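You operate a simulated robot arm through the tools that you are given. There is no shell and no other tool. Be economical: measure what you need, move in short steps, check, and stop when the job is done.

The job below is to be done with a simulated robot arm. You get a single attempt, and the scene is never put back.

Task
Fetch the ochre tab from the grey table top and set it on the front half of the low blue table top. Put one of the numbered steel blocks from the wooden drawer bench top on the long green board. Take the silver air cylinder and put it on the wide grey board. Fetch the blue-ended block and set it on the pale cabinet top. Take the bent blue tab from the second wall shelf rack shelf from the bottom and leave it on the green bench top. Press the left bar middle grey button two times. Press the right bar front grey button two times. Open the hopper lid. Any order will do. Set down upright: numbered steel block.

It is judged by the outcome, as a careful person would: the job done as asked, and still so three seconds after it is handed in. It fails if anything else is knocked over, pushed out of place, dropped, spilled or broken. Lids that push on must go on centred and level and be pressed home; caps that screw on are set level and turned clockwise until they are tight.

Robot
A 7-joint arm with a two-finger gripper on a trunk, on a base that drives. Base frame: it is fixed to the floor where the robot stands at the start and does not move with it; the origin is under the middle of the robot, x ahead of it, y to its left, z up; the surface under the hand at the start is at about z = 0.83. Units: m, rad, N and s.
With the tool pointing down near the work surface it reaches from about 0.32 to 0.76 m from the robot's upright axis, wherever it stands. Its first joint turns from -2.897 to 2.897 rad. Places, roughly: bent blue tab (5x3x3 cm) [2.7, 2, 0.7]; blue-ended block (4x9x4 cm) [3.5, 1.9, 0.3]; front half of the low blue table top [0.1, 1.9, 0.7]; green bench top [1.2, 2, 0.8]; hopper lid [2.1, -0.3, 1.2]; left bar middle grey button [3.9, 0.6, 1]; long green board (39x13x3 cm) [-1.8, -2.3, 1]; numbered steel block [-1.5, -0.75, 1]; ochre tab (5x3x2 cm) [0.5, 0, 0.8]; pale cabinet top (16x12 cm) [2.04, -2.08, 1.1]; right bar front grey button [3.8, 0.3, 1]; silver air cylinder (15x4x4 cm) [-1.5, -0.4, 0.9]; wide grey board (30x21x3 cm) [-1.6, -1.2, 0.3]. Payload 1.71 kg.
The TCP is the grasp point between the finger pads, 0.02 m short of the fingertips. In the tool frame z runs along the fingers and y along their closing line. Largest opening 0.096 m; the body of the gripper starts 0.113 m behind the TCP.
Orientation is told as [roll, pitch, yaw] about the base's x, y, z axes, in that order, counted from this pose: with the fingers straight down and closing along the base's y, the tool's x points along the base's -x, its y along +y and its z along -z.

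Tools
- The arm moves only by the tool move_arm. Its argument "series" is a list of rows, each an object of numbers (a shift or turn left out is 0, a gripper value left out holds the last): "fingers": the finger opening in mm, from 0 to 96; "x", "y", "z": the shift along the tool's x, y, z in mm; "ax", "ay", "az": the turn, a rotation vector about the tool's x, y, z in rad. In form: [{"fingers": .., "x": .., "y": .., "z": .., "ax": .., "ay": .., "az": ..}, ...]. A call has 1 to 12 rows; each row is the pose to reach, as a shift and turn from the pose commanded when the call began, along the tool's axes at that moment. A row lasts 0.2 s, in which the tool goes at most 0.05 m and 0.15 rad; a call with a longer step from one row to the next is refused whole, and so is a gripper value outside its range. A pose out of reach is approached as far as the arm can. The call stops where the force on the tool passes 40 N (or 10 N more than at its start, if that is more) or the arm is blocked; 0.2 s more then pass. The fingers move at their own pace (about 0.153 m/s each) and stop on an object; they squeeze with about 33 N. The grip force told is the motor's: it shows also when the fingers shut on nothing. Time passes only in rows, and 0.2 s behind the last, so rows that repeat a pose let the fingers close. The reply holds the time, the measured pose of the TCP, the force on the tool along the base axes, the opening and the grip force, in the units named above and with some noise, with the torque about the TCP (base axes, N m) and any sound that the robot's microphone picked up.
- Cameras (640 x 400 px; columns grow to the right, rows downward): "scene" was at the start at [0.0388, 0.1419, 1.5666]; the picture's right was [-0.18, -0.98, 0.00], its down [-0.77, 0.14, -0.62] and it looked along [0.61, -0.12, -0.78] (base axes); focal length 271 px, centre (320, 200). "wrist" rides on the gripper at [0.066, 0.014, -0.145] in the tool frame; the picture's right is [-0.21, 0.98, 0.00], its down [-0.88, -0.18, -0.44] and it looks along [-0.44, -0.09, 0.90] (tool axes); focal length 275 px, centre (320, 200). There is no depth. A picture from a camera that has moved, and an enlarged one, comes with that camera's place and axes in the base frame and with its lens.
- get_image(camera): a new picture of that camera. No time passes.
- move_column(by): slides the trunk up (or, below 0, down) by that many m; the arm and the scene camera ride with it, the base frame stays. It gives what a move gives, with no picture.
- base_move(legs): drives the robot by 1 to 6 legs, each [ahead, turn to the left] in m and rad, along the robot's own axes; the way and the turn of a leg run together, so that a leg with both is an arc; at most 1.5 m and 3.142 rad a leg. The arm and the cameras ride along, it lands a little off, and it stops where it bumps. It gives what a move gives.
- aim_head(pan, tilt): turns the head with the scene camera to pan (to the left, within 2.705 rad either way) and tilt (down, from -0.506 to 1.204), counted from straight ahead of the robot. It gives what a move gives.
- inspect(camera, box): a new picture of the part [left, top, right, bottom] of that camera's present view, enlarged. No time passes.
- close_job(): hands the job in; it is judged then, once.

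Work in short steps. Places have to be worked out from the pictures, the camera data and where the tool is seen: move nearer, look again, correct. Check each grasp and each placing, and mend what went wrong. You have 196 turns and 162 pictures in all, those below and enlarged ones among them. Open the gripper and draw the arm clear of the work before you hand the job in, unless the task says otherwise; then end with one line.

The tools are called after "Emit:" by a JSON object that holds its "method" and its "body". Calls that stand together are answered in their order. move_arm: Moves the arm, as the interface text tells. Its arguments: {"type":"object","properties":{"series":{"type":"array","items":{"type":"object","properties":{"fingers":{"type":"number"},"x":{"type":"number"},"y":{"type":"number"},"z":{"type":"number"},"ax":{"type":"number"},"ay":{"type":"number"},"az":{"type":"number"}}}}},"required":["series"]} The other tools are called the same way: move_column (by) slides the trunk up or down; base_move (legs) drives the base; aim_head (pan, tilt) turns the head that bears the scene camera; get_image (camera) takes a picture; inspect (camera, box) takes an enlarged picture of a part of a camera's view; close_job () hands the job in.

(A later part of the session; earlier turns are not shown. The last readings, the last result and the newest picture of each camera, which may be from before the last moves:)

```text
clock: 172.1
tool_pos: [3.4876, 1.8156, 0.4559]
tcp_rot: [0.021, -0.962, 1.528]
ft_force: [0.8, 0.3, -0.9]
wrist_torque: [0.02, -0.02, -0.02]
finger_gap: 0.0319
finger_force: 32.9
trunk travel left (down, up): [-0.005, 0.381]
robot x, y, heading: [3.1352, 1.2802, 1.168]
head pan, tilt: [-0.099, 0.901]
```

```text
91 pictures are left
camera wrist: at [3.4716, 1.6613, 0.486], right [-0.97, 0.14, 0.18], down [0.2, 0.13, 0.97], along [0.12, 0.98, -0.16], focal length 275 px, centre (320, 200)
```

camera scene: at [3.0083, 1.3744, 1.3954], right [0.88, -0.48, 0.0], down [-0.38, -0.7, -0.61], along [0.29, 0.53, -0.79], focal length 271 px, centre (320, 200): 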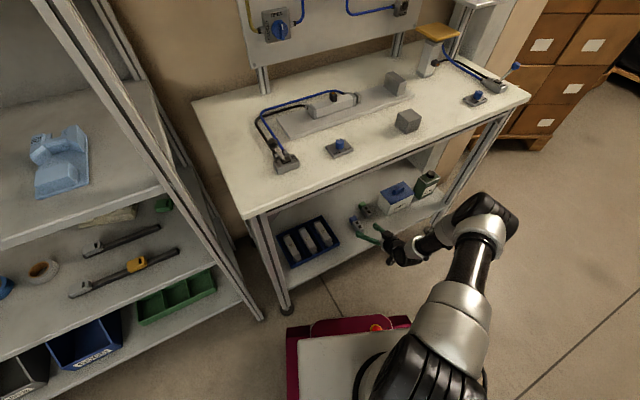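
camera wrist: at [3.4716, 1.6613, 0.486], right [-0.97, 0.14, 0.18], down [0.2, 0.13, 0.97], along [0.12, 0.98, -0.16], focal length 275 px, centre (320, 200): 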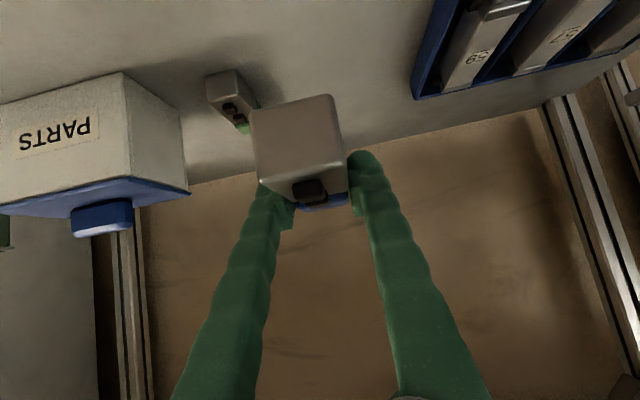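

The block is held and the neighbours are unmoved. I withdraw fully in front of the table and raise the trunk.

Emit:
{"method": "move_arm", "body": {"series": [{"x": -5, "z": -43}, {"x": -10, "z": -86}, {"x": -15, "z": -129}, {"x": -20, "z": -172}, {"x": -25, "z": -215}, {"x": -30, "z": -258}, {"x": -30, "z": -258}]}}

Emit:
{"method": "base_move", "body": {"legs": [[-0.1, 0]]}}

Emit:
{"method": "move_column", "body": {"by": 0.38}}

Emit:
{"method": "aim_head", "body": {"pan": -1.9, "tilt": 0.45}}

Emit:
{"method": "get_image", "body": {"camera": "scene"}}

```text
clock: 173.7
tool_pos: [3.486, 1.6228, 0.6292]
tcp_rot: [0.019, -0.962, 1.527]
ft_force: [-0.2, -0.3, -1.5]
wrist_torque: [0.02, 0.0, 0.02]
finger_gap: 0.0319
finger_force: 32.6
trunk travel left (down, up): [-0.005, 0.381]
robot x, y, heading: [3.1307, 1.2842, 1.172]
head pan, tilt: [-0.099, 0.901]
```

```text
clock: 174.9
tool_pos: [3.4472, 1.5347, 0.6258]
tcp_rot: [0.026, -0.954, 1.524]
ft_force: [-1.2, -0.3, -1.0]
wrist_torque: [0.0, -0.04, -0.06]
finger_gap: 0.0321
finger_force: 32.7
trunk travel left (down, up): [-0.005, 0.381]
robot x, y, heading: [3.0888, 1.1869, 1.171]
head pan, tilt: [-0.099, 0.901]
```

```text
clock: 178.6
tool_pos: [3.4451, 1.5303, 1.0083]
tcp_rot: [0.02, -0.961, 1.53]
ft_force: [0.0, -0.3, -0.6]
wrist_torque: [0.03, -0.02, 0.01]
finger_gap: 0.0321
finger_force: 33.1
trunk travel left (down, up): [-0.385, 0.001]
robot x, y, heading: [3.0906, 1.1887, 1.171]
head pan, tilt: [-0.099, 0.901]
```

```text
clock: 180.4
tool_pos: [3.4462, 1.5304, 1.0091]
tcp_rot: [0.021, -0.961, 1.529]
ft_force: [0.1, 0.8, -1.6]
wrist_torque: [0.01, 0.03, 0.01]
finger_gap: 0.0321
finger_force: 33.1
trunk travel left (down, up): [-0.385, 0.001]
robot x, y, heading: [3.0879, 1.1854, 1.168]
head pan, tilt: [-1.901, 0.45]
```

```text
90 pictures are left
camera scene: at [3.0037, 1.1594, 1.8147], right [-0.67, -0.75, 0.02], down [-0.33, 0.28, -0.9], along [0.67, -0.61, -0.43], focal length 271 px, centre (320, 200)
```

scene: 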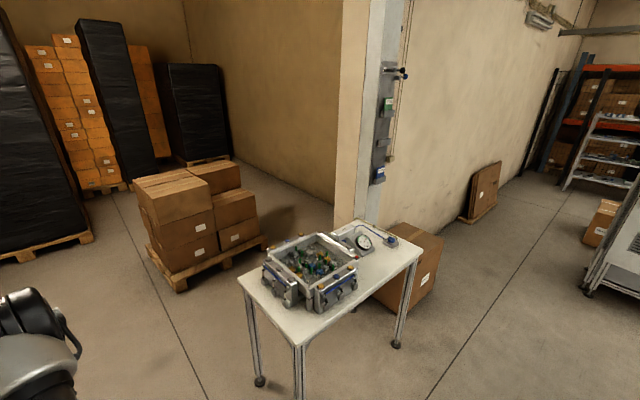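

The passage towards -y looks open. I look further right for the hopper machine and the pale cabinet.

Emit:
{"method": "aim_head", "body": {"pan": -2.65, "tilt": 0.35}}

Emit:
{"method": "get_image", "body": {"camera": "scene"}}

```text
clock: 181.5
tool_pos: [3.4458, 1.5289, 1.0093]
tcp_rot: [0.023, -0.961, 1.53]
ft_force: [-0.7, 0.4, -1.5]
wrist_torque: [0.04, 0.0, 0.03]
finger_gap: 0.0322
finger_force: 32.6
trunk travel left (down, up): [-0.385, 0.001]
robot x, y, heading: [3.0924, 1.1883, 1.173]
head pan, tilt: [-2.649, 0.351]
```

```text
89 pictures are left
camera scene: at [2.9439, 1.1281, 1.8248], right [-1.0, -0.09, 0.01], down [-0.04, 0.33, -0.94], along [0.08, -0.94, -0.33], focal length 271 px, centre (320, 200)
```

scene: 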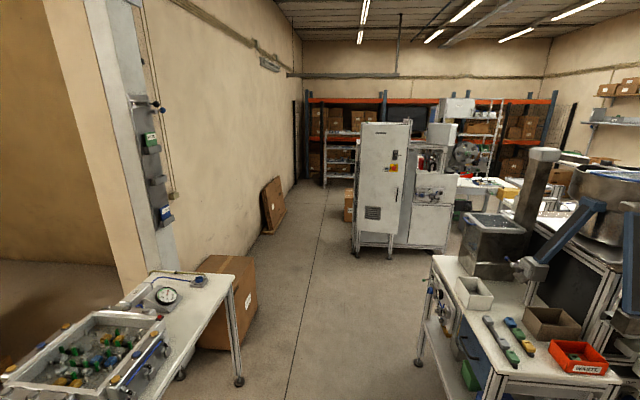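

I zoom on the area where the pale cabinet should project, and on the hopper.

Emit:
{"method": "inspect", "body": {"camera": "scene", "box": [350, 100, 510, 200]}}

Emit:
{"method": "inspect", "body": {"camera": "scene", "box": [420, 140, 640, 278]}}

```text
4.00 times, centred on (430, 150) of scene
camera zoom: at [2.9439, 1.1281, 1.8248], right [-1.0, -0.09, 0.01], down [-0.04, 0.33, -0.94], along [0.08, -0.94, -0.33], focal length 1083 px, centre (-120, 400)
```

zoom: 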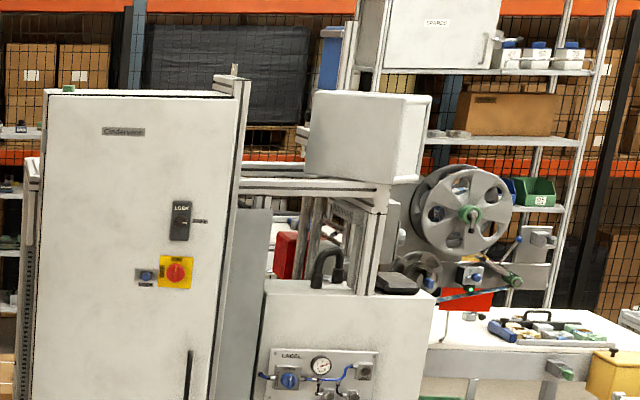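

```text
2.90 times, centred on (530, 209) of scene
camera zoom: at [2.9439, 1.1281, 1.8248], right [-1.0, -0.09, 0.01], down [-0.04, 0.33, -0.94], along [0.08, -0.94, -0.33], focal length 785 px, centre (-289, 174)
```

zoom: 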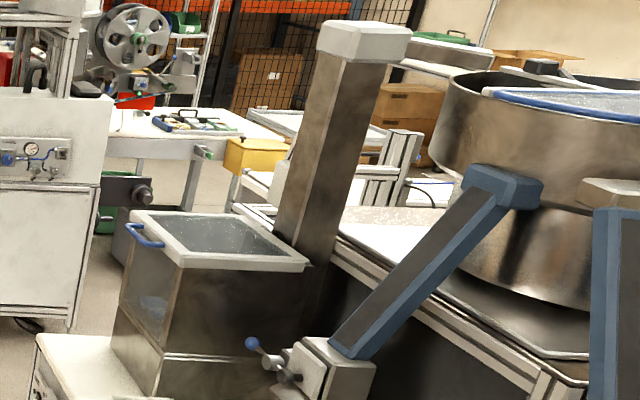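

The pale cabinet (with the LABEL panel) stands left of the tall one; I'll approach it from its +y side. I drive down the passage at x≈2.9.

Emit:
{"method": "base_move", "body": {"legs": [[0, -2.864], [1.2, 0], [1.0, 0]]}}

Emit:
{"method": "aim_head", "body": {"pan": -0.4, "tilt": 0.5}}

Emit:
{"method": "get_image", "body": {"camera": "scene"}}

```text
clock: 201.3
tool_pos: [2.508, -1.4135, 1.0077]
tcp_rot: [0.02, -0.962, -1.357]
ft_force: [-0.3, -0.3, -1.3]
wrist_torque: [-0.04, -0.01, -0.03]
finger_gap: 0.032
finger_force: 33.1
trunk travel left (down, up): [-0.385, 0.001]
robot x, y, heading: [2.7659, -0.9941, -1.714]
head pan, tilt: [-2.649, 0.351]
```

```text
clock: 203.4
tool_pos: [2.5104, -1.3972, 1.0155]
tcp_rot: [0.012, -0.978, -1.349]
ft_force: [0.3, 0.3, -1.9]
wrist_torque: [-0.07, 0.0, 0.0]
finger_gap: 0.0319
finger_force: 32.4
trunk travel left (down, up): [-0.385, 0.001]
robot x, y, heading: [2.7599, -0.9869, -1.718]
head pan, tilt: [-0.4, 0.499]
```

```text
86 pictures are left
camera scene: at [2.8716, -1.0602, 1.8083], right [-0.85, 0.52, 0.01], down [0.25, 0.42, -0.87], along [-0.45, -0.74, -0.49], focal length 271 px, centre (320, 200)
```

scene: 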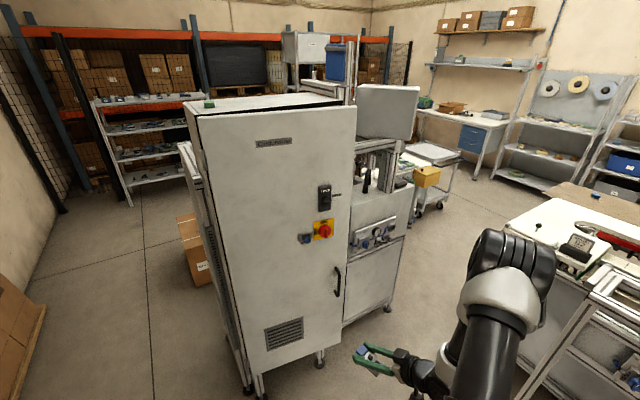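

I drive to stand in front of the cabinet at about (2.1, -1.2), facing it.

Emit:
{"method": "base_move", "body": {"legs": [[0, -1.13], [0.67, 0], [0, 1.28]]}}

Emit:
{"method": "aim_head", "body": {"pan": 0.0, "tilt": 0.6}}

Emit:
{"method": "get_image", "body": {"camera": "scene"}}

Emit:
{"method": "get_image", "body": {"camera": "wrist"}}

```text
clock: 214.5
tool_pos: [1.9374, -1.6261, 1.0151]
tcp_rot: [0.01, -0.978, -1.193]
ft_force: [-0.7, 1.0, -1.3]
wrist_torque: [-0.03, 0.0, -0.02]
finger_gap: 0.0321
finger_force: 33.1
trunk travel left (down, up): [-0.385, 0.001]
robot x, y, heading: [2.1169, -1.1835, -1.562]
head pan, tilt: [-0.4, 0.499]
```

```text
clock: 215.3
tool_pos: [1.9367, -1.6121, 1.0222]
tcp_rot: [0.003, -0.992, -1.188]
ft_force: [-1.2, 0.4, -0.7]
wrist_torque: [-0.03, 0.0, -0.02]
finger_gap: 0.0319
finger_force: 33.0
trunk travel left (down, up): [-0.385, 0.001]
robot x, y, heading: [2.1145, -1.1853, -1.562]
head pan, tilt: [0.0, 0.6]
```

```text
85 pictures are left
camera scene: at [2.2714, -1.2408, 1.7991], right [-1.0, -0.01, 0.0], down [-0.01, 0.58, -0.82], along [0.01, -0.82, -0.58], focal length 271 px, centre (320, 200)
```

scene: 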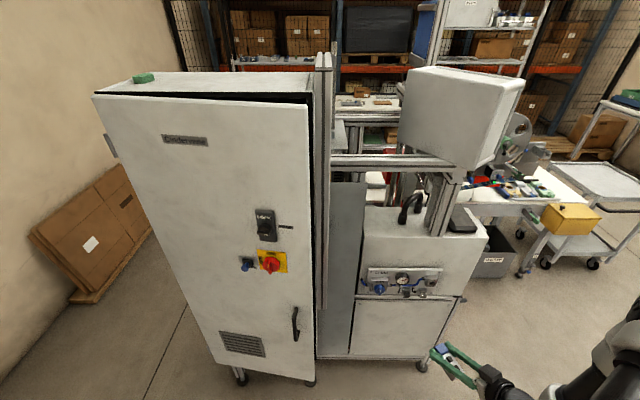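

```text
84 pictures are left
camera wrist: at [1.8921, -1.4592, 1.048], right [0.95, 0.26, 0.17], down [-0.13, -0.17, 0.98], along [0.29, -0.95, -0.13], focal length 275 px, centre (320, 200)
```

wrist: 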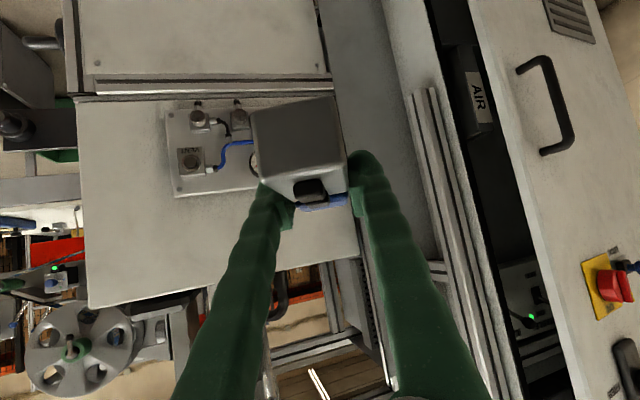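

I zoom in on the cabinet top to find its free area.

Emit:
{"method": "inspect", "body": {"camera": "scene", "box": [330, 160, 506, 270]}}

```text
3.64 times, centred on (418, 215) of scene
camera zoom: at [2.2714, -1.2408, 1.7991], right [-1.0, -0.01, 0.0], down [-0.01, 0.58, -0.82], along [0.01, -0.82, -0.58], focal length 984 px, centre (-36, 146)
```

zoom: 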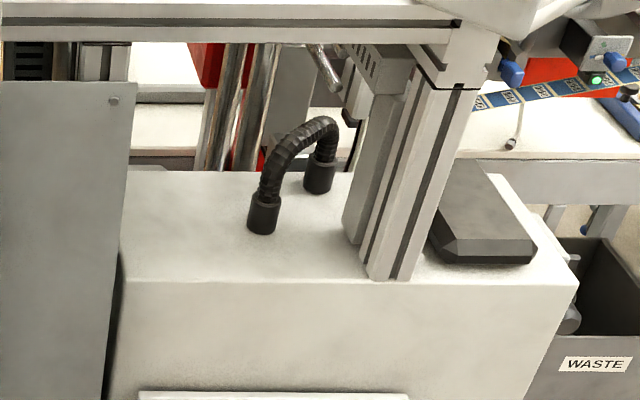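

The free area is x 1.96–2.115, y -1.99…-2.18, under a beam at z≈1.37. I raise the tool 0.17 m and then turn its pointing direction to -y.

Emit:
{"method": "move_arm", "body": {"series": [{"x": -35, "z": -23, "ay": 0.01}, {"x": -70, "z": -46, "ay": 0.02}, {"x": -105, "z": -70, "ay": 0.03}, {"x": -142, "z": -93, "ay": 0.03}, {"x": -142, "z": -93, "ay": 0.03}]}}

Emit:
{"method": "move_arm", "body": {"series": [{"ax": 0.1, "az": 0.07}, {"ax": 0.2, "az": 0.14}, {"ax": 0.3, "az": 0.2}, {"ax": 0.3, "az": 0.2}]}}

Emit:
{"method": "base_move", "body": {"legs": [[0.13, 0]]}}

Emit:
{"method": "get_image", "body": {"camera": "wrist"}}

Emit:
{"method": "get_image", "body": {"camera": "scene"}}

```text
clock: 216.5
tool_pos: [1.9368, -1.6107, 1.1936]
tcp_rot: [0.006, -0.962, -1.188]
ft_force: [-0.3, -0.3, -1.5]
wrist_torque: [-0.03, -0.04, 0.01]
finger_gap: 0.0319
finger_force: 33.1
trunk travel left (down, up): [-0.385, 0.001]
robot x, y, heading: [2.1171, -1.1858, -1.555]
head pan, tilt: [0.0, 0.6]
```

```text
clock: 217.5
tool_pos: [1.9219, -1.6264, 1.196]
tcp_rot: [-0.013, -0.964, -1.535]
ft_force: [-0.1, -0.4, -1.9]
wrist_torque: [-0.01, 0.0, -0.01]
finger_gap: 0.0323
finger_force: 32.9
out of reach, approached as far as the arm can: row 3, 4
trunk travel left (down, up): [-0.385, 0.001]
robot x, y, heading: [2.1183, -1.1842, -1.557]
head pan, tilt: [0.0, 0.6]
```

```text
clock: 218.9
tool_pos: [1.9221, -1.7319, 1.2047]
tcp_rot: [-0.013, -0.982, -1.534]
ft_force: [-0.7, 0.9, -2.0]
wrist_torque: [-0.09, -0.02, 0.1]
finger_gap: 0.032
finger_force: 32.9
trunk travel left (down, up): [-0.385, 0.001]
robot x, y, heading: [2.1235, -1.3146, -1.557]
head pan, tilt: [0.0, 0.6]
```

```text
82 pictures are left
camera wrist: at [1.9333, -1.5727, 1.2315], right [0.98, -0.09, 0.16], down [-0.17, -0.12, 0.98], along [-0.07, -0.99, -0.13], focal length 275 px, centre (320, 200)
```

wrist: 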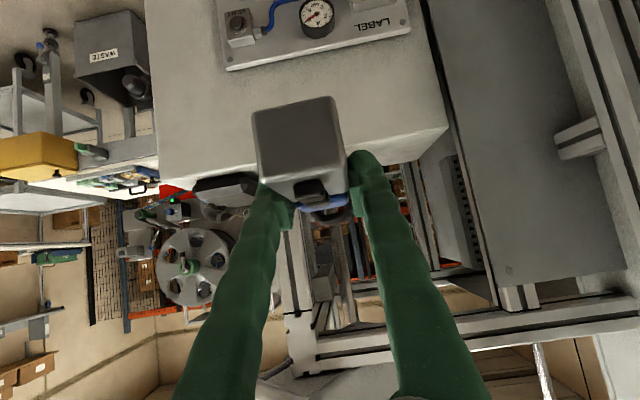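

```text
81 pictures are left
camera scene: at [2.272, -1.2942, 1.8006], right [-1.0, -0.01, 0.0], down [-0.01, 0.54, -0.84], along [0.01, -0.84, -0.54], focal length 271 px, centre (320, 200)
```

scene: 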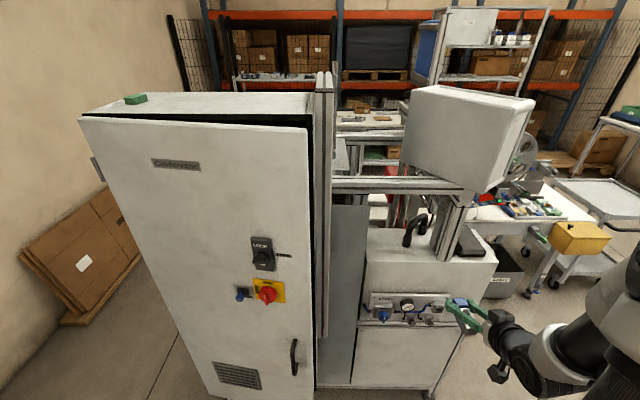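

The cabinet's front-left top corner confirms at (2.113, -1.993, 1.1). I shift sideways 110 mm, then go forward over the top in stages.

Emit:
{"method": "move_arm", "body": {"series": [{"y": 40}, {"y": 80}, {"y": 111}, {"x": -20, "y": 111, "z": 37, "ay": 0.01}, {"x": -40, "y": 111, "z": 75, "ay": 0.02}, {"x": -60, "y": 111, "z": 113, "ay": 0.02}, {"x": -80, "y": 111, "z": 150, "ay": 0.02}, {"x": -80, "y": 111, "z": 150, "ay": 0.02}]}}

Emit:
{"method": "get_image", "body": {"camera": "wrist"}}

Emit:
{"method": "get_image", "body": {"camera": "scene"}}

```text
clock: 220.7
tool_pos: [2.0377, -1.9232, 1.1757]
tcp_rot: [-0.014, -0.942, -1.536]
ft_force: [-0.5, 1.0, -1.0]
wrist_torque: [-0.05, -0.02, 0.02]
finger_gap: 0.0319
finger_force: 33.1
out of reach, approached as far as the arm can: row 1, 2, 3, 4
trunk travel left (down, up): [-0.385, 0.001]
robot x, y, heading: [2.1224, -1.3148, -1.559]
head pan, tilt: [0.0, 0.6]
```

```text
80 pictures are left
camera wrist: at [2.0491, -1.7659, 1.2089], right [0.98, -0.1, 0.16], down [-0.17, -0.16, 0.97], along [-0.07, -0.98, -0.17], focal length 275 px, centre (320, 200)
```

wrist: 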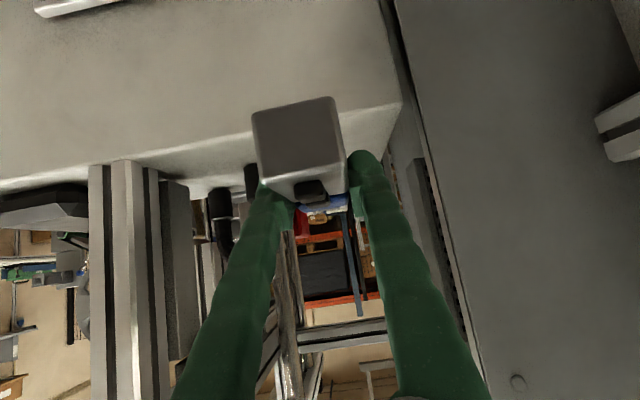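

```text
79 pictures are left
camera scene: at [2.2729, -1.3575, 1.7996], right [-1.0, -0.01, 0.0], down [-0.01, 0.57, -0.82], along [0.01, -0.82, -0.57], focal length 271 px, centre (320, 200)
```

scene: 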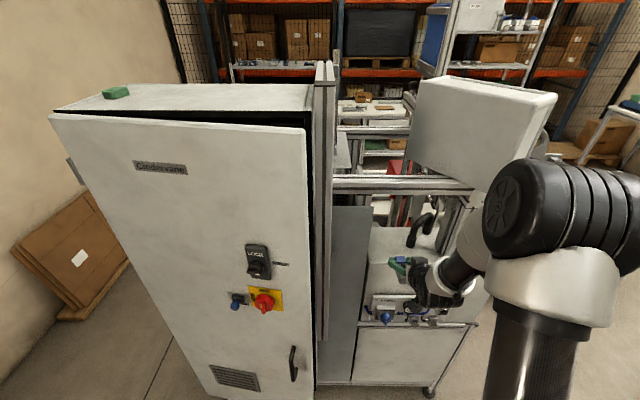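

Clear on both sides. I go forward 150 mm horizontally over the free area.

Emit:
{"method": "move_arm", "body": {"series": [{"x": -22, "z": 31, "ay": -0.01}, {"x": -44, "z": 62, "ay": -0.018}, {"x": -66, "z": 93, "ay": -0.018}, {"x": -87, "z": 121, "ay": -0.018}, {"x": -87, "z": 121, "ay": -0.018}]}}

Emit:
{"method": "get_image", "body": {"camera": "wrist"}}

Emit:
{"method": "inspect", "body": {"camera": "scene", "box": [330, 160, 506, 310]}}

```text
clock: 221.9
tool_pos: [2.0422, -2.0816, 1.1671]
tcp_rot: [-0.012, -0.951, -1.537]
ft_force: [0.2, -0.6, -1.6]
wrist_torque: [0.01, 0.04, -0.01]
finger_gap: 0.0319
finger_force: 33.0
trunk travel left (down, up): [-0.385, 0.001]
robot x, y, heading: [2.1186, -1.3172, -1.555]
head pan, tilt: [0.0, 0.6]
```

```text
78 pictures are left
camera wrist: at [2.0528, -1.9241, 1.1981], right [0.98, -0.1, 0.16], down [-0.17, -0.15, 0.97], along [-0.07, -0.98, -0.17], focal length 275 px, centre (320, 200)
```

wrist: 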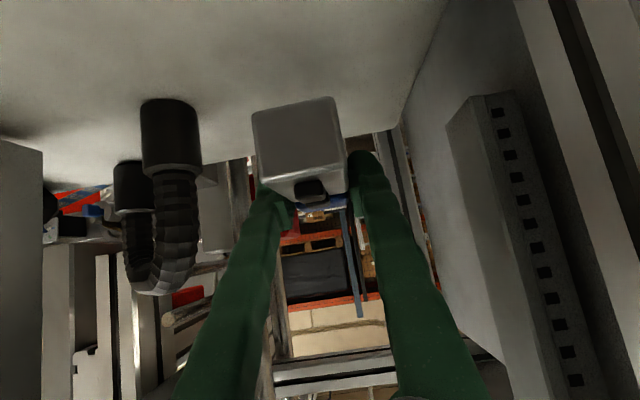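

```text
2.67 times, centred on (418, 235) of scene
camera zoom: at [2.2733, -1.3728, 1.7992], right [-1.0, -0.01, 0.0], down [-0.01, 0.58, -0.82], along [0.01, -0.82, -0.58], focal length 722 px, centre (59, 107)
```

zoom: 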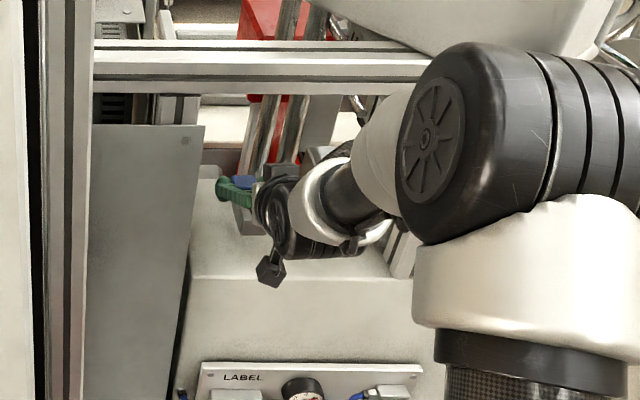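

The block is over the free area, clear of the hose. I lower 28 mm vertically, then creep.

Emit:
{"method": "move_arm", "body": {"series": [{"x": 8, "z": 6}, {"x": 16, "z": 12}, {"x": 23, "z": 16}, {"x": 23, "z": 16}]}}

Emit:
{"method": "get_image", "body": {"camera": "wrist"}}

```text
clock: 222.9
tool_pos: [2.0419, -2.0797, 1.1398]
tcp_rot: [-0.013, -0.951, -1.537]
ft_force: [0.1, 0.0, -2.0]
wrist_torque: [-0.04, 0.01, -0.01]
finger_gap: 0.032
finger_force: 32.5
trunk travel left (down, up): [-0.385, 0.001]
robot x, y, heading: [2.1179, -1.3199, -1.558]
head pan, tilt: [0.0, 0.6]
```

```text
76 pictures are left
camera wrist: at [2.0525, -1.9214, 1.1717], right [0.98, -0.1, 0.16], down [-0.17, -0.15, 0.97], along [-0.07, -0.98, -0.16], focal length 275 px, centre (320, 200)
```

wrist: 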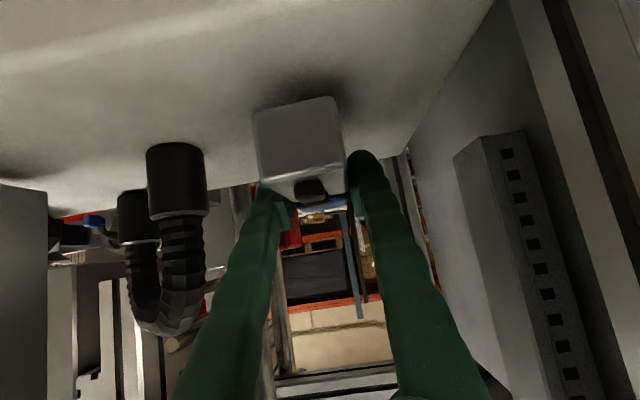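

The contact shadow is close. I creep down in 4 mm steps.

Emit:
{"method": "move_arm", "body": {"series": [{"x": 3, "z": 2}, {"x": 6, "z": 4}, {"x": 10, "z": 7}, {"x": 13, "z": 9}, {"x": 13, "z": 9}]}}

Emit:
{"method": "get_image", "body": {"camera": "wrist"}}

```text
clock: 224.1
tool_pos: [2.0407, -2.0791, 1.1261]
tcp_rot: [-0.012, -0.955, -1.536]
ft_force: [-0.2, -0.4, 2.0]
wrist_torque: [0.0, -0.07, -0.02]
finger_gap: 0.032
finger_force: 33.1
trunk travel left (down, up): [-0.385, 0.001]
robot x, y, heading: [2.1188, -1.314, -1.56]
head pan, tilt: [0.0, 0.6]
```

```text
75 pictures are left
camera wrist: at [2.0522, -1.9206, 1.1567], right [0.98, -0.1, 0.16], down [-0.17, -0.15, 0.97], along [-0.07, -0.98, -0.16], focal length 275 px, centre (320, 200)
```

wrist: 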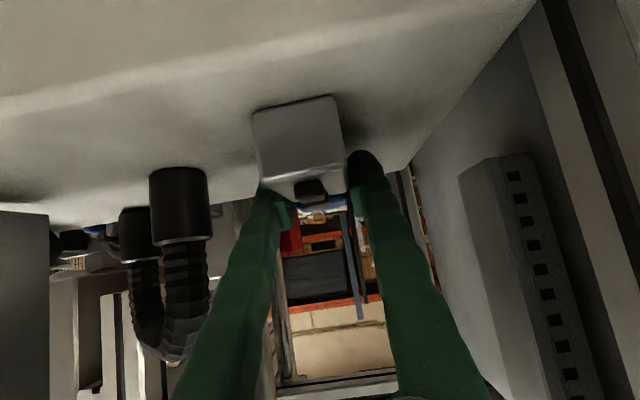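

Weight is just coming off (Fz from -2 to +2). I go 2 mm more, open to 54 mm, and withdraw.

Emit:
{"method": "move_arm", "body": {"series": [{"x": 2, "z": 1}, {"x": 2, "z": 1}, {"x": 2, "z": 1, "fingers": 54}, {"x": 2, "z": 1}, {"x": -4, "z": -15}, {"x": -8, "z": -45}, {"x": -12, "z": -85}, {"x": -15, "z": -125}, {"x": -15, "z": -165}, {"x": -15, "z": -165}]}}

Emit:
{"method": "get_image", "body": {"camera": "wrist"}}

```text
clock: 226.3
tool_pos: [2.0404, -1.9525, 1.232]
tcp_rot: [-0.012, -0.952, -1.537]
ft_force: [0.0, -0.2, -0.1]
wrist_torque: [0.02, 0.0, 0.0]
finger_gap: 0.054
finger_force: 0.0
trunk travel left (down, up): [-0.385, 0.001]
robot x, y, heading: [2.1204, -1.3148, -1.558]
head pan, tilt: [0.0, 0.6]
```

```text
74 pictures are left
camera wrist: at [2.0505, -1.7956, 1.2634], right [0.98, -0.1, 0.16], down [-0.17, -0.15, 0.97], along [-0.07, -0.98, -0.17], focal length 275 px, centre (320, 200)
```

wrist: 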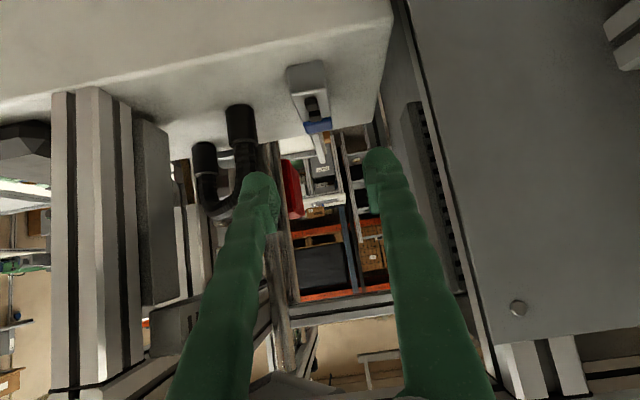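

The block stands on the cabinet top, well inside it. I back away, untilt and retract the tool, and turn to drive round to the hopper.

Emit:
{"method": "base_move", "body": {"legs": [[-0.25, 0]]}}

Emit:
{"method": "move_arm", "body": {"series": [{"ay": 0.14}, {"ay": 0.28, "z": -20}, {"ay": 0.42, "z": -40}, {"ay": 0.56, "z": -60}, {"ay": 0.7, "z": -80}, {"ay": 0.84, "z": -100}, {"ay": 0.95, "z": -120}, {"ay": 0.95, "z": -120}]}}

Emit:
{"method": "base_move", "body": {"legs": [[0, 1.56], [0.8, 0], [0, 1.57]]}}

Emit:
{"method": "aim_head", "body": {"pan": 0.6, "tilt": 0.5}}

Emit:
{"method": "get_image", "body": {"camera": "scene"}}

```text
clock: 228.2
tool_pos: [2.0373, -1.7126, 1.2268]
tcp_rot: [-0.011, -0.944, -1.534]
ft_force: [-0.4, -0.1, -0.1]
wrist_torque: [0.01, 0.02, -0.02]
finger_gap: 0.0539
finger_force: 0.1
trunk travel left (down, up): [-0.385, 0.001]
robot x, y, heading: [2.1191, -1.066, -1.558]
head pan, tilt: [0.0, 0.6]
```

```text
clock: 230.0
tool_pos: [2.0335, -1.5882, 1.3097]
tcp_rot: [-0.011, -0.015, -1.544]
ft_force: [0.7, 0.4, 0.9]
wrist_torque: [-0.02, 0.03, 0.02]
finger_gap: 0.0537
finger_force: 0.0
trunk travel left (down, up): [-0.385, 0.001]
robot x, y, heading: [2.1137, -1.0662, -1.556]
head pan, tilt: [0.0, 0.6]
```

```text
clock: 243.7
tool_pos: [3.0051, -0.5383, 1.308]
tcp_rot: [-0.011, -0.014, 1.587]
ft_force: [0.1, 0.2, -0.3]
wrist_torque: [0.01, 0.01, 0.02]
finger_gap: 0.054
finger_force: 0.0
trunk travel left (down, up): [-0.385, 0.001]
robot x, y, heading: [2.9241, -1.0602, 1.577]
head pan, tilt: [0.0, 0.6]
```

```text
clock: 244.7
tool_pos: [3.0041, -0.5559, 1.3162]
tcp_rot: [-0.007, -0.029, 1.586]
ft_force: [0.2, 0.8, -1.0]
wrist_torque: [-0.04, -0.04, 0.0]
finger_gap: 0.054
finger_force: 0.1
trunk travel left (down, up): [-0.385, 0.001]
robot x, y, heading: [2.9203, -1.0637, 1.577]
head pan, tilt: [0.6, 0.499]
```

```text
73 pictures are left
camera scene: at [2.7133, -1.0148, 1.8084], right [0.82, 0.57, -0.01], down [0.27, -0.41, -0.87], along [-0.5, 0.71, -0.49], focal length 271 px, centre (320, 200)
```

scene: 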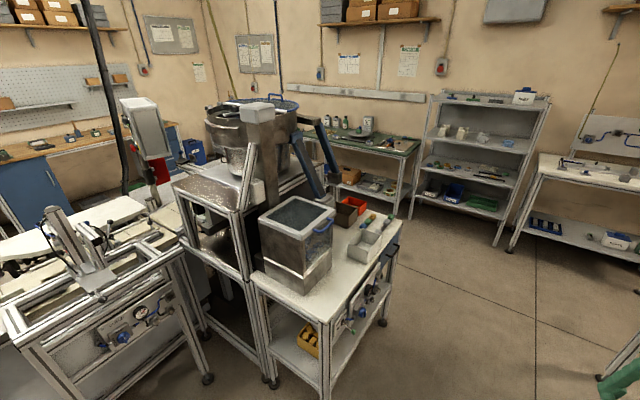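

The lid spans x 1.97–2.19, y -0.40…-0.175 at z≈1.2 with the blue handle on its +x edge. I zoom in on the handle and hinge.

Emit:
{"method": "inspect", "body": {"camera": "scene", "box": [240, 180, 352, 250]}}

Emit:
{"method": "base_move", "body": {"legs": [[0.76, 0], [0, 1.5708]]}}

Emit:
{"method": "aim_head", "body": {"pan": 0.0, "tilt": 0.6}}

Emit:
{"method": "get_image", "body": {"camera": "scene"}}

Emit:
{"method": "get_image", "body": {"camera": "wrist"}}

```text
5.71 times, centred on (296, 215) of scene
camera zoom: at [2.7133, -1.0148, 1.8084], right [0.82, 0.57, -0.01], down [0.27, -0.41, -0.87], along [-0.5, 0.71, -0.49], focal length 1547 px, centre (457, 114)
```

zoom: 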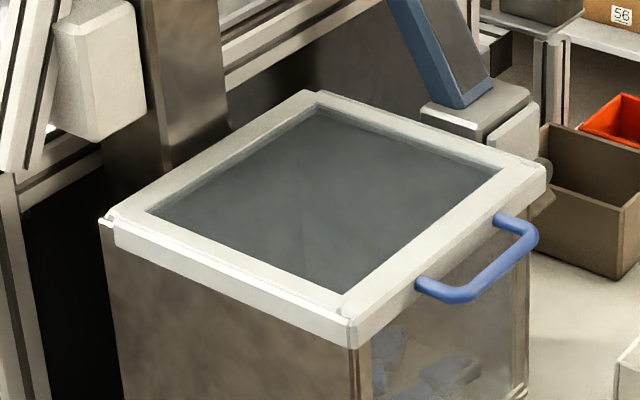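

```text
clock: 253.6
tool_pos: [2.4136, -0.2102, 1.3162]
tcp_rot: [-0.009, -0.03, -3.13]
ft_force: [-0.2, 0.7, -0.4]
wrist_torque: [0.01, -0.03, -0.01]
finger_gap: 0.0541
finger_force: 0.1
trunk travel left (down, up): [-0.385, 0.001]
robot x, y, heading: [2.9147, -0.2896, -3.139]
head pan, tilt: [0.6, 0.499]
```

```text
clock: 254.6
tool_pos: [2.4319, -0.2101, 1.322]
tcp_rot: [-0.01, -0.044, -3.132]
ft_force: [0.1, -0.8, -0.3]
wrist_torque: [0.02, -0.06, 0.0]
finger_gap: 0.0539
finger_force: 0.1
trunk travel left (down, up): [-0.385, 0.001]
robot x, y, heading: [2.915, -0.2908, -3.139]
head pan, tilt: [0.0, 0.6]
```

```text
71 pictures are left
camera scene: at [2.8547, -0.4443, 1.7991], right [-0.01, 1.0, 0.0], down [0.58, 0.0, -0.81], along [-0.81, 0.0, -0.58], focal length 271 px, centre (320, 200)
```

scene: 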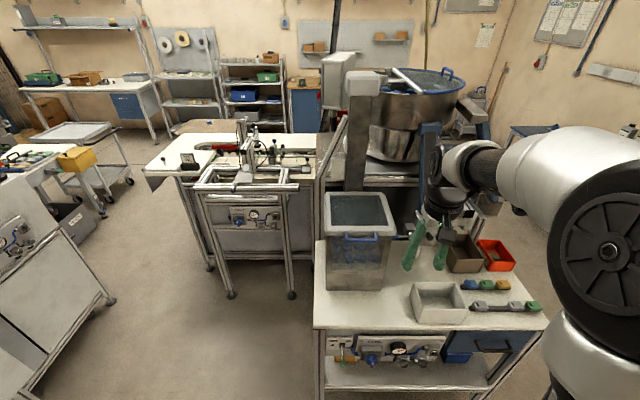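

```text
70 pictures are left
camera wrist: at [2.5046, -0.2238, 1.4652], right [-0.2, -0.98, 0.0], down [-0.86, 0.17, 0.48], along [-0.47, 0.1, -0.88], focal length 275 px, centre (320, 200)
```

wrist: 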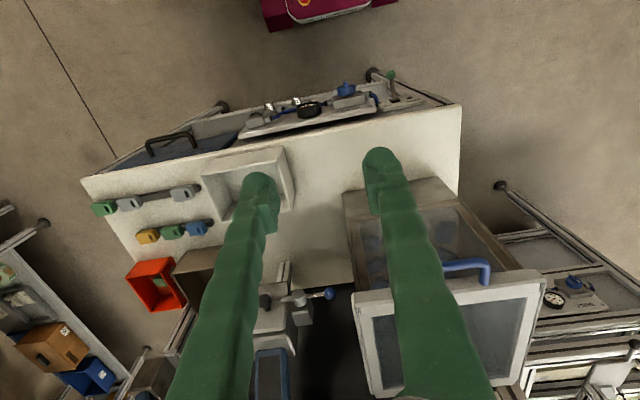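

The handle bar runs along y at about (2.21, -0.31, 1.19). I'll cage it between fingers closing along x, so I rotate the tool 90° and drive slightly closer.

Emit:
{"method": "move_arm", "body": {"series": [{"az": 0.15}, {"az": 0.3}, {"az": 0.45}, {"az": 0.6}, {"az": 0.75}, {"az": 0.9}, {"az": 1.05}, {"az": 1.2}, {"az": 1.35}, {"az": 1.5}, {"az": 1.56}, {"az": 1.56}]}}

Emit:
{"method": "base_move", "body": {"legs": [[0.12, 0]]}}

Emit:
{"method": "get_image", "body": {"camera": "wrist"}}

```text
clock: 257.2
tool_pos: [2.433, -0.2092, 1.3243]
tcp_rot: [0.043, -0.008, 1.592]
ft_force: [-0.2, 0.2, -0.4]
wrist_torque: [0.05, 0.02, -0.01]
finger_gap: 0.0541
finger_force: 0.0
trunk travel left (down, up): [-0.385, 0.001]
robot x, y, heading: [2.9166, -0.2895, -3.136]
head pan, tilt: [0.0, 0.6]
```

```text
clock: 258.5
tool_pos: [2.3532, -0.2096, 1.3402]
tcp_rot: [0.077, -0.01, 1.592]
ft_force: [1.7, 0.4, 3.4]
wrist_torque: [-0.03, 0.35, 0.01]
finger_gap: 0.0541
finger_force: 0.1
trunk travel left (down, up): [-0.385, 0.001]
robot x, y, heading: [2.7985, -0.2928, -3.138]
head pan, tilt: [0.0, 0.6]
```

```text
69 pictures are left
camera wrist: at [2.3519, -0.2759, 1.4843], right [-0.98, 0.18, 0.08], down [0.2, 0.88, 0.44], along [0.01, 0.45, -0.9], focal length 275 px, centre (320, 200)
```

wrist: 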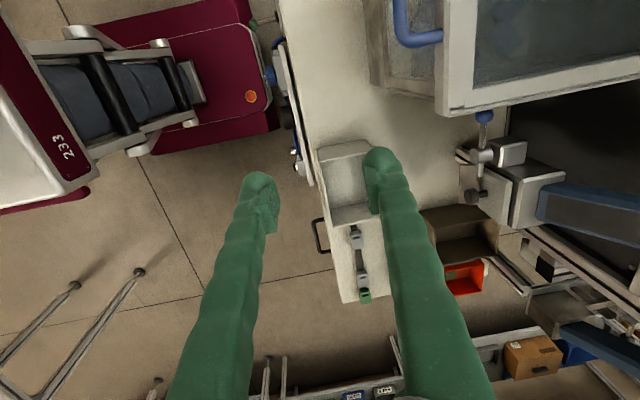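

The tool shifted about 4 cm relative to the base during that drive, so I check for contact.

Emit:
{"method": "get_image", "body": {"camera": "scene"}}

Emit:
{"method": "move_arm", "body": {"series": [{"z": 0}, {"z": 0}]}}

```text
68 pictures are left
camera scene: at [2.8199, -0.4442, 1.8005], right [0.0, 1.0, 0.0], down [0.54, 0.0, -0.84], along [-0.84, 0.0, -0.54], focal length 271 px, centre (320, 200)
```

scene: 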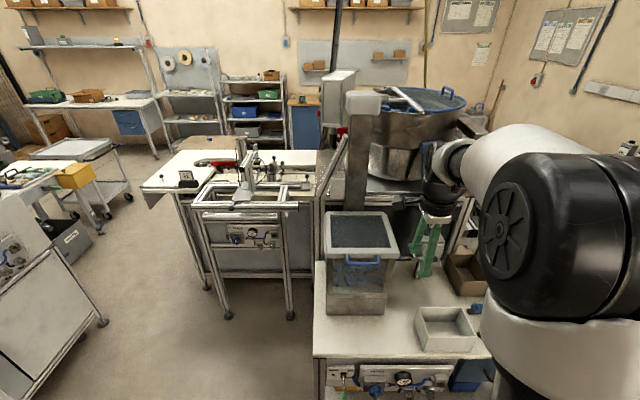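

```text
clock: 259.1
tool_pos: [2.3226, -0.2095, 1.3289]
tcp_rot: [0.054, -0.012, 1.591]
ft_force: [1.6, 0.2, -0.4]
wrist_torque: [-0.02, 0.18, 0.0]
finger_gap: 0.054
finger_force: 0.0
trunk travel left (down, up): [-0.385, 0.001]
robot x, y, heading: [2.7995, -0.2917, -3.14]
head pan, tilt: [0.0, 0.6]
```

That was only inertial lag and it has settled. I move over the bar at y≈-0.31 and look again.

Emit:
{"method": "move_arm", "body": {"series": [{"x": 45, "fingers": 60}, {"x": 90, "y": 10}, {"x": 105, "y": 45}, {"x": 105, "y": 60}, {"x": 105, "y": 60}, {"x": 105, "y": 60}]}}

Emit:
{"method": "get_image", "body": {"camera": "wrist"}}

Emit:
{"method": "get_image", "body": {"camera": "scene"}}

```text
clock: 260.5
tool_pos: [2.2629, -0.3158, 1.3283]
tcp_rot: [0.05, -0.01, 1.592]
ft_force: [0.3, 0.4, -0.8]
wrist_torque: [0.01, 0.06, 0.0]
finger_gap: 0.0597
finger_force: 0.0
trunk travel left (down, up): [-0.385, 0.001]
robot x, y, heading: [2.7961, -0.2923, -3.135]
head pan, tilt: [0.0, 0.6]
```

```text
67 pictures are left
camera wrist: at [2.2594, -0.3824, 1.4741], right [-0.98, 0.18, 0.05], down [0.19, 0.88, 0.44], along [0.04, 0.45, -0.89], focal length 275 px, centre (320, 200)
```

wrist: 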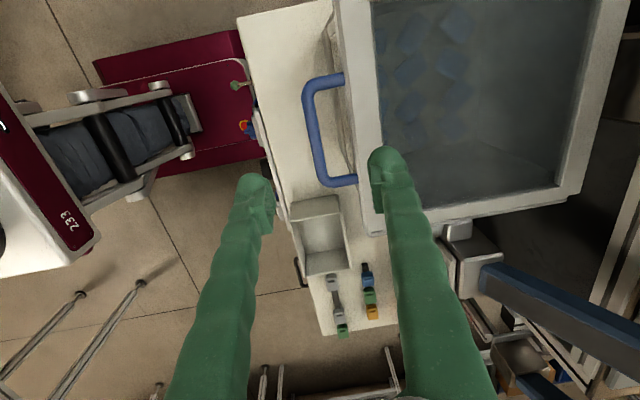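

```text
66 pictures are left
camera scene: at [2.7788, -0.4443, 1.8], right [0.0, 1.0, 0.0], down [0.56, 0.0, -0.83], along [-0.83, 0.0, -0.56], focal length 271 px, centre (320, 200)
```

scene: 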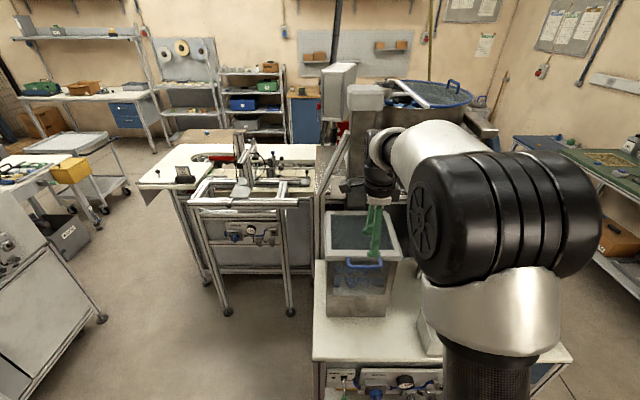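

Combining both views, the bar is at x≈2.264, y≈-0.325, z≈1.246, with the hinge at x≈2.045. I narrow to 32 mm and lower around the bar part way.

Emit:
{"method": "move_arm", "body": {"series": [{"fingers": 34}, {"z": 20}, {"z": 40}, {"z": 40}]}}

Emit:
{"method": "get_image", "body": {"camera": "wrist"}}

Emit:
{"method": "inspect", "body": {"camera": "scene", "box": [310, 190, 422, 290]}}

```text
clock: 261.5
tool_pos: [2.2458, -0.3156, 1.2824]
tcp_rot: [0.039, -0.01, 1.593]
ft_force: [-0.1, 0.0, -0.4]
wrist_torque: [-0.04, -0.04, -0.01]
finger_gap: 0.034
finger_force: 0.2
trunk travel left (down, up): [-0.385, 0.001]
robot x, y, heading: [2.7972, -0.2916, -3.134]
head pan, tilt: [0.0, 0.6]
```

```text
65 pictures are left
camera wrist: at [2.2385, -0.3821, 1.4272], right [-0.98, 0.18, 0.04], down [0.18, 0.88, 0.45], along [0.05, 0.45, -0.89], focal length 275 px, centre (320, 200)
```

wrist: 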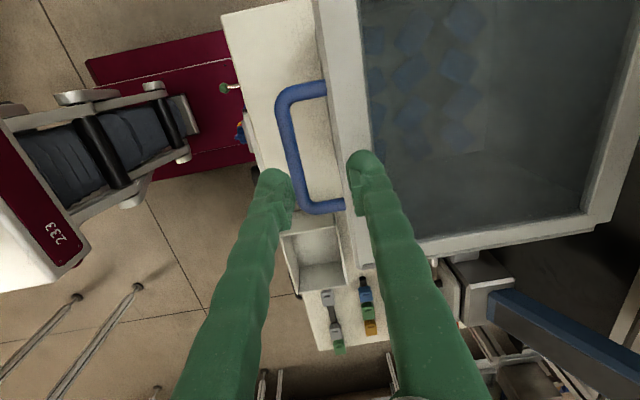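

```text
4.00 times, centred on (366, 240) of scene
camera zoom: at [2.7348, -0.4446, 1.7991], right [0.0, 1.0, 0.0], down [0.58, 0.0, -0.81], along [-0.81, 0.0, -0.58], focal length 1083 px, centre (136, 40)
```

zoom: 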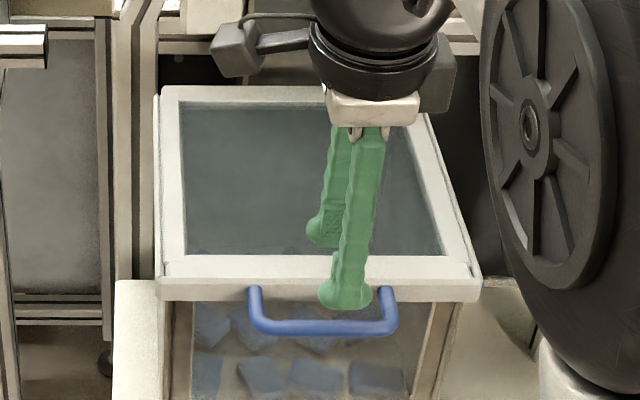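

The bar is at x≈2.264 and the lid edge at ≈2.235. I shift +20 mm in x, narrow to 28 mm and go down in small steps.

Emit:
{"method": "move_arm", "body": {"series": [{"y": -20, "fingers": 28}, {"y": -20}, {"y": -20, "z": 6}, {"y": -20, "z": 12}, {"y": -20, "z": 12}]}}

Emit:
{"method": "get_image", "body": {"camera": "wrist"}}

```text
clock: 262.7
tool_pos: [2.2695, -0.3148, 1.2715]
tcp_rot: [0.044, -0.01, 1.591]
ft_force: [-0.7, -0.4, 0.5]
wrist_torque: [0.03, -0.07, -0.01]
finger_gap: 0.0281
finger_force: 0.0
trunk travel left (down, up): [-0.385, 0.001]
robot x, y, heading: [2.7964, -0.288, -3.131]
head pan, tilt: [0.0, 0.6]
```

```text
63 pictures are left
camera wrist: at [2.2641, -0.3811, 1.4169], right [-0.98, 0.18, 0.04], down [0.18, 0.88, 0.45], along [0.04, 0.45, -0.89], focal length 275 px, centre (320, 200)
```

wrist: 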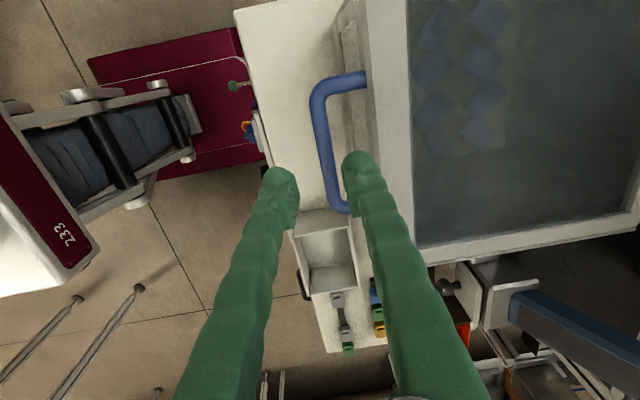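

The bar lies 6 mm towards -x of the finger centre. I shift, narrow to 25 mm and descend to the bar level.

Emit:
{"method": "move_arm", "body": {"series": [{"y": 6, "fingers": 25}, {"y": 6, "z": 8}, {"y": 6, "z": 16}, {"y": 6, "z": 24}, {"y": 6, "z": 30}, {"y": 6, "z": 30}]}}

Emit:
{"method": "get_image", "body": {"camera": "wrist"}}

Emit:
{"method": "inspect", "body": {"camera": "scene", "box": [310, 210, 422, 290]}}

```text
clock: 264.1
tool_pos: [2.2647, -0.3155, 1.2429]
tcp_rot: [0.045, -0.012, 1.592]
ft_force: [0.2, 0.0, -0.2]
wrist_torque: [-0.01, 0.01, -0.01]
finger_gap: 0.0251
finger_force: 0.0
trunk travel left (down, up): [-0.385, 0.001]
robot x, y, heading: [2.7962, -0.291, -3.133]
head pan, tilt: [0.0, 0.6]
```

```text
62 pictures are left
camera wrist: at [2.2592, -0.3813, 1.3885], right [-0.98, 0.18, 0.05], down [0.19, 0.88, 0.44], along [0.04, 0.45, -0.89], focal length 275 px, centre (320, 200)
```

wrist: 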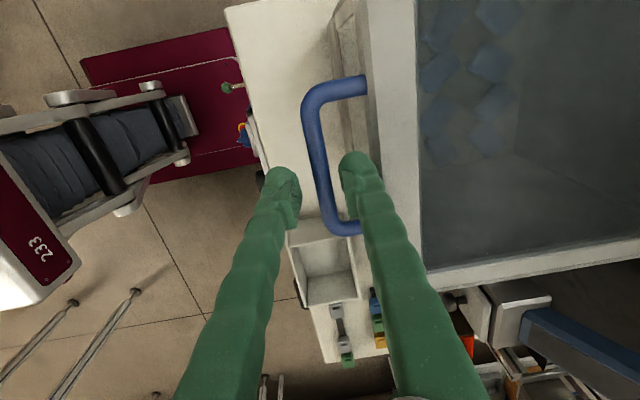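

```text
5.00 times, centred on (366, 250) of scene
camera zoom: at [2.7376, -0.4445, 1.7992], right [0.0, 1.0, 0.0], down [0.58, 0.0, -0.82], along [-0.82, 0.0, -0.58], focal length 1354 px, centre (90, -50)
```

zoom: 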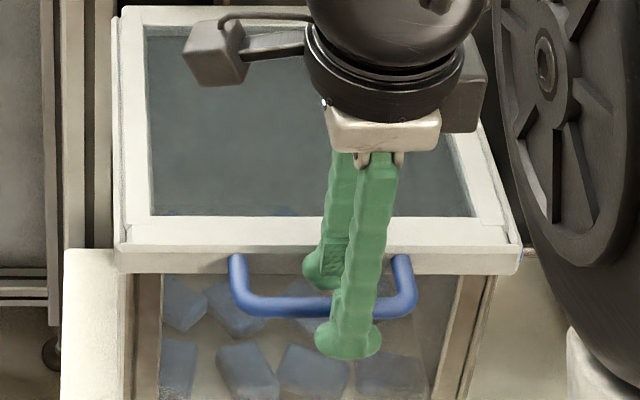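

The bar is caged. I close on it, then follow the first part of the arc about the hinge at x≈2.045.

Emit:
{"method": "move_arm", "body": {"series": [{"fingers": 5}, {"fingers": 5}, {"fingers": 5}, {"y": 1, "z": -16}, {"y": 2.4, "z": -32.6}, {"y": 6, "z": -49}, {"y": 9.7, "z": -64.4}, {"y": 15, "z": -80}, {"y": 21.7, "z": -94.8}, {"y": 21.7, "z": -94.8}]}}

Emit:
{"method": "get_image", "body": {"camera": "scene"}}

```text
clock: 266.3
tool_pos: [2.2472, -0.3176, 1.338]
tcp_rot: [0.045, -0.012, 1.591]
ft_force: [0.3, 0.5, 0.0]
wrist_torque: [0.01, -0.02, 0.0]
finger_gap: 0.0051
finger_force: 0.1
trunk travel left (down, up): [-0.385, 0.001]
robot x, y, heading: [2.7965, -0.2909, -3.138]
head pan, tilt: [0.0, 0.6]
```

```text
60 pictures are left
camera scene: at [2.7374, -0.4445, 1.7991], right [0.0, 1.0, 0.0], down [0.58, 0.0, -0.82], along [-0.82, 0.0, -0.58], focal length 271 px, centre (320, 200)
```

scene: 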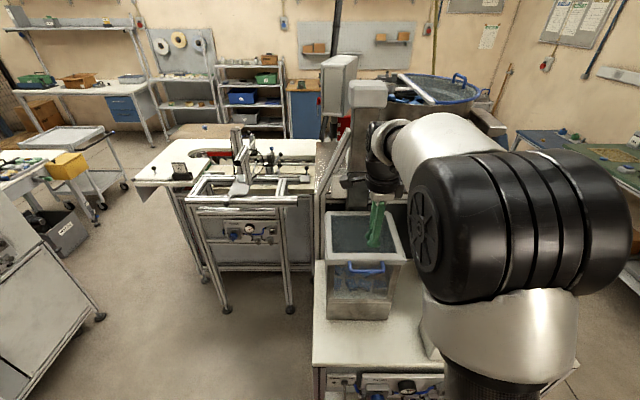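

The fingers shut on nothing: the bar is lower than I judged. I return above it, reopen and look before going lower.

Emit:
{"method": "move_arm", "body": {"series": [{"fingers": 25}, {"y": -5, "z": 20}, {"y": -17, "z": 45}, {"y": -17, "z": 70}, {"y": -17, "z": 85}, {"y": -17, "z": 95}, {"y": -17, "z": 105}, {"y": -17, "z": 105}]}}

Emit:
{"method": "get_image", "body": {"camera": "wrist"}}

Emit:
{"method": "inspect", "body": {"camera": "scene", "box": [310, 210, 422, 290]}}

```text
clock: 268.1
tool_pos: [2.2596, -0.3153, 1.2329]
tcp_rot: [0.045, -0.011, 1.594]
ft_force: [-0.1, -0.6, -0.3]
wrist_torque: [0.01, -0.02, -0.04]
finger_gap: 0.0252
finger_force: 0.1
trunk travel left (down, up): [-0.385, 0.001]
robot x, y, heading: [2.797, -0.2872, -3.138]
head pan, tilt: [0.0, 0.6]
```

```text
59 pictures are left
camera wrist: at [2.2546, -0.3811, 1.3781], right [-0.98, 0.18, 0.05], down [0.19, 0.88, 0.44], along [0.04, 0.44, -0.89], focal length 275 px, centre (320, 200)
```

wrist: 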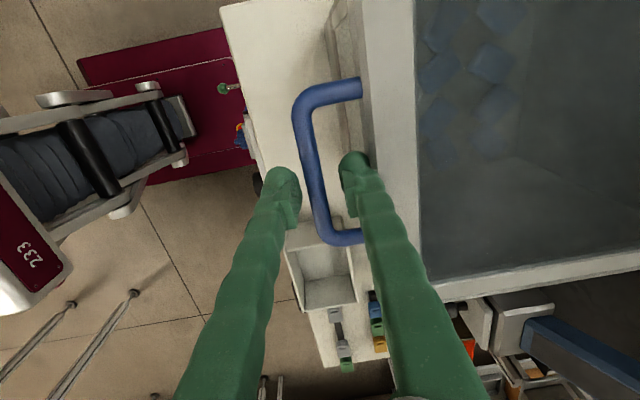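

```text
5.00 times, centred on (366, 250) of scene
camera zoom: at [2.7378, -0.4446, 1.7992], right [0.0, 1.0, 0.0], down [0.58, 0.0, -0.82], along [-0.82, 0.0, -0.58], focal length 1354 px, centre (90, -50)
```

zoom: 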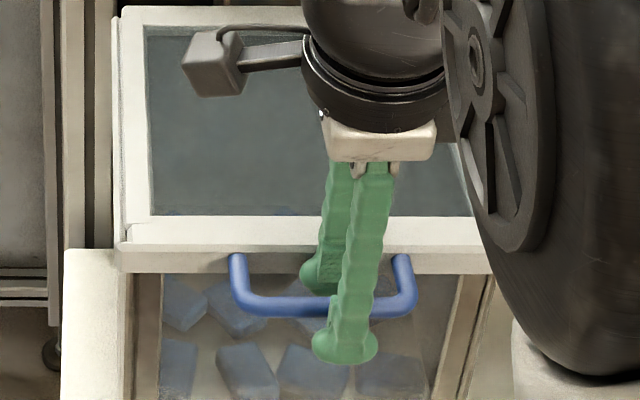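

The fingers are in front of the lid edge and the bar is lower still. I shift 5 mm and lower another 28 mm in small steps.

Emit:
{"method": "move_arm", "body": {"series": [{"y": -4}, {"y": -5, "z": 7}, {"y": -5, "z": 14}, {"y": -5, "z": 21}, {"y": -5, "z": 28}, {"y": -5, "z": 28}]}}

Emit:
{"method": "get_image", "body": {"camera": "wrist"}}

Emit:
{"method": "inspect", "body": {"camera": "scene", "box": [310, 210, 422, 290]}}

```text
clock: 269.5
tool_pos: [2.262, -0.3143, 1.2046]
tcp_rot: [0.044, -0.008, 1.592]
ft_force: [0.5, -0.2, 0.3]
wrist_torque: [0.0, -0.02, 0.0]
finger_gap: 0.025
finger_force: 0.0
trunk travel left (down, up): [-0.385, 0.001]
robot x, y, heading: [2.7986, -0.2897, -3.142]
head pan, tilt: [0.0, 0.6]
```

```text
57 pictures are left
camera wrist: at [2.258, -0.3802, 1.3507], right [-0.98, 0.18, 0.05], down [0.19, 0.88, 0.44], along [0.04, 0.44, -0.89], focal length 275 px, centre (320, 200)
```

wrist: 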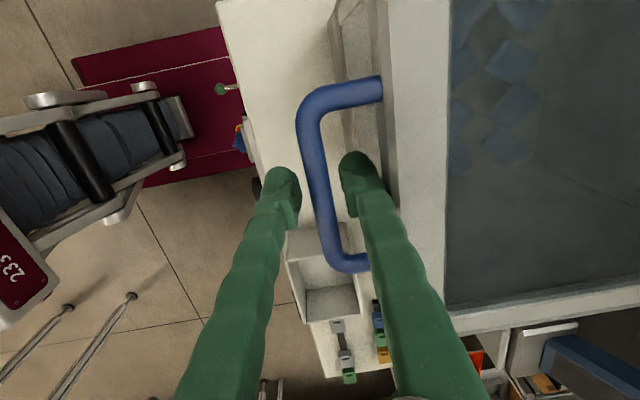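

```text
5.00 times, centred on (366, 250) of scene
camera zoom: at [2.7378, -0.4445, 1.7992], right [0.0, 1.0, 0.0], down [0.58, 0.0, -0.82], along [-0.82, 0.0, -0.58], focal length 1354 px, centre (90, -50)
```

zoom: 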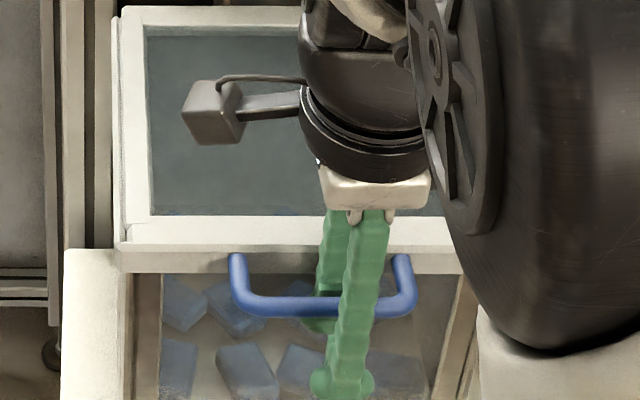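

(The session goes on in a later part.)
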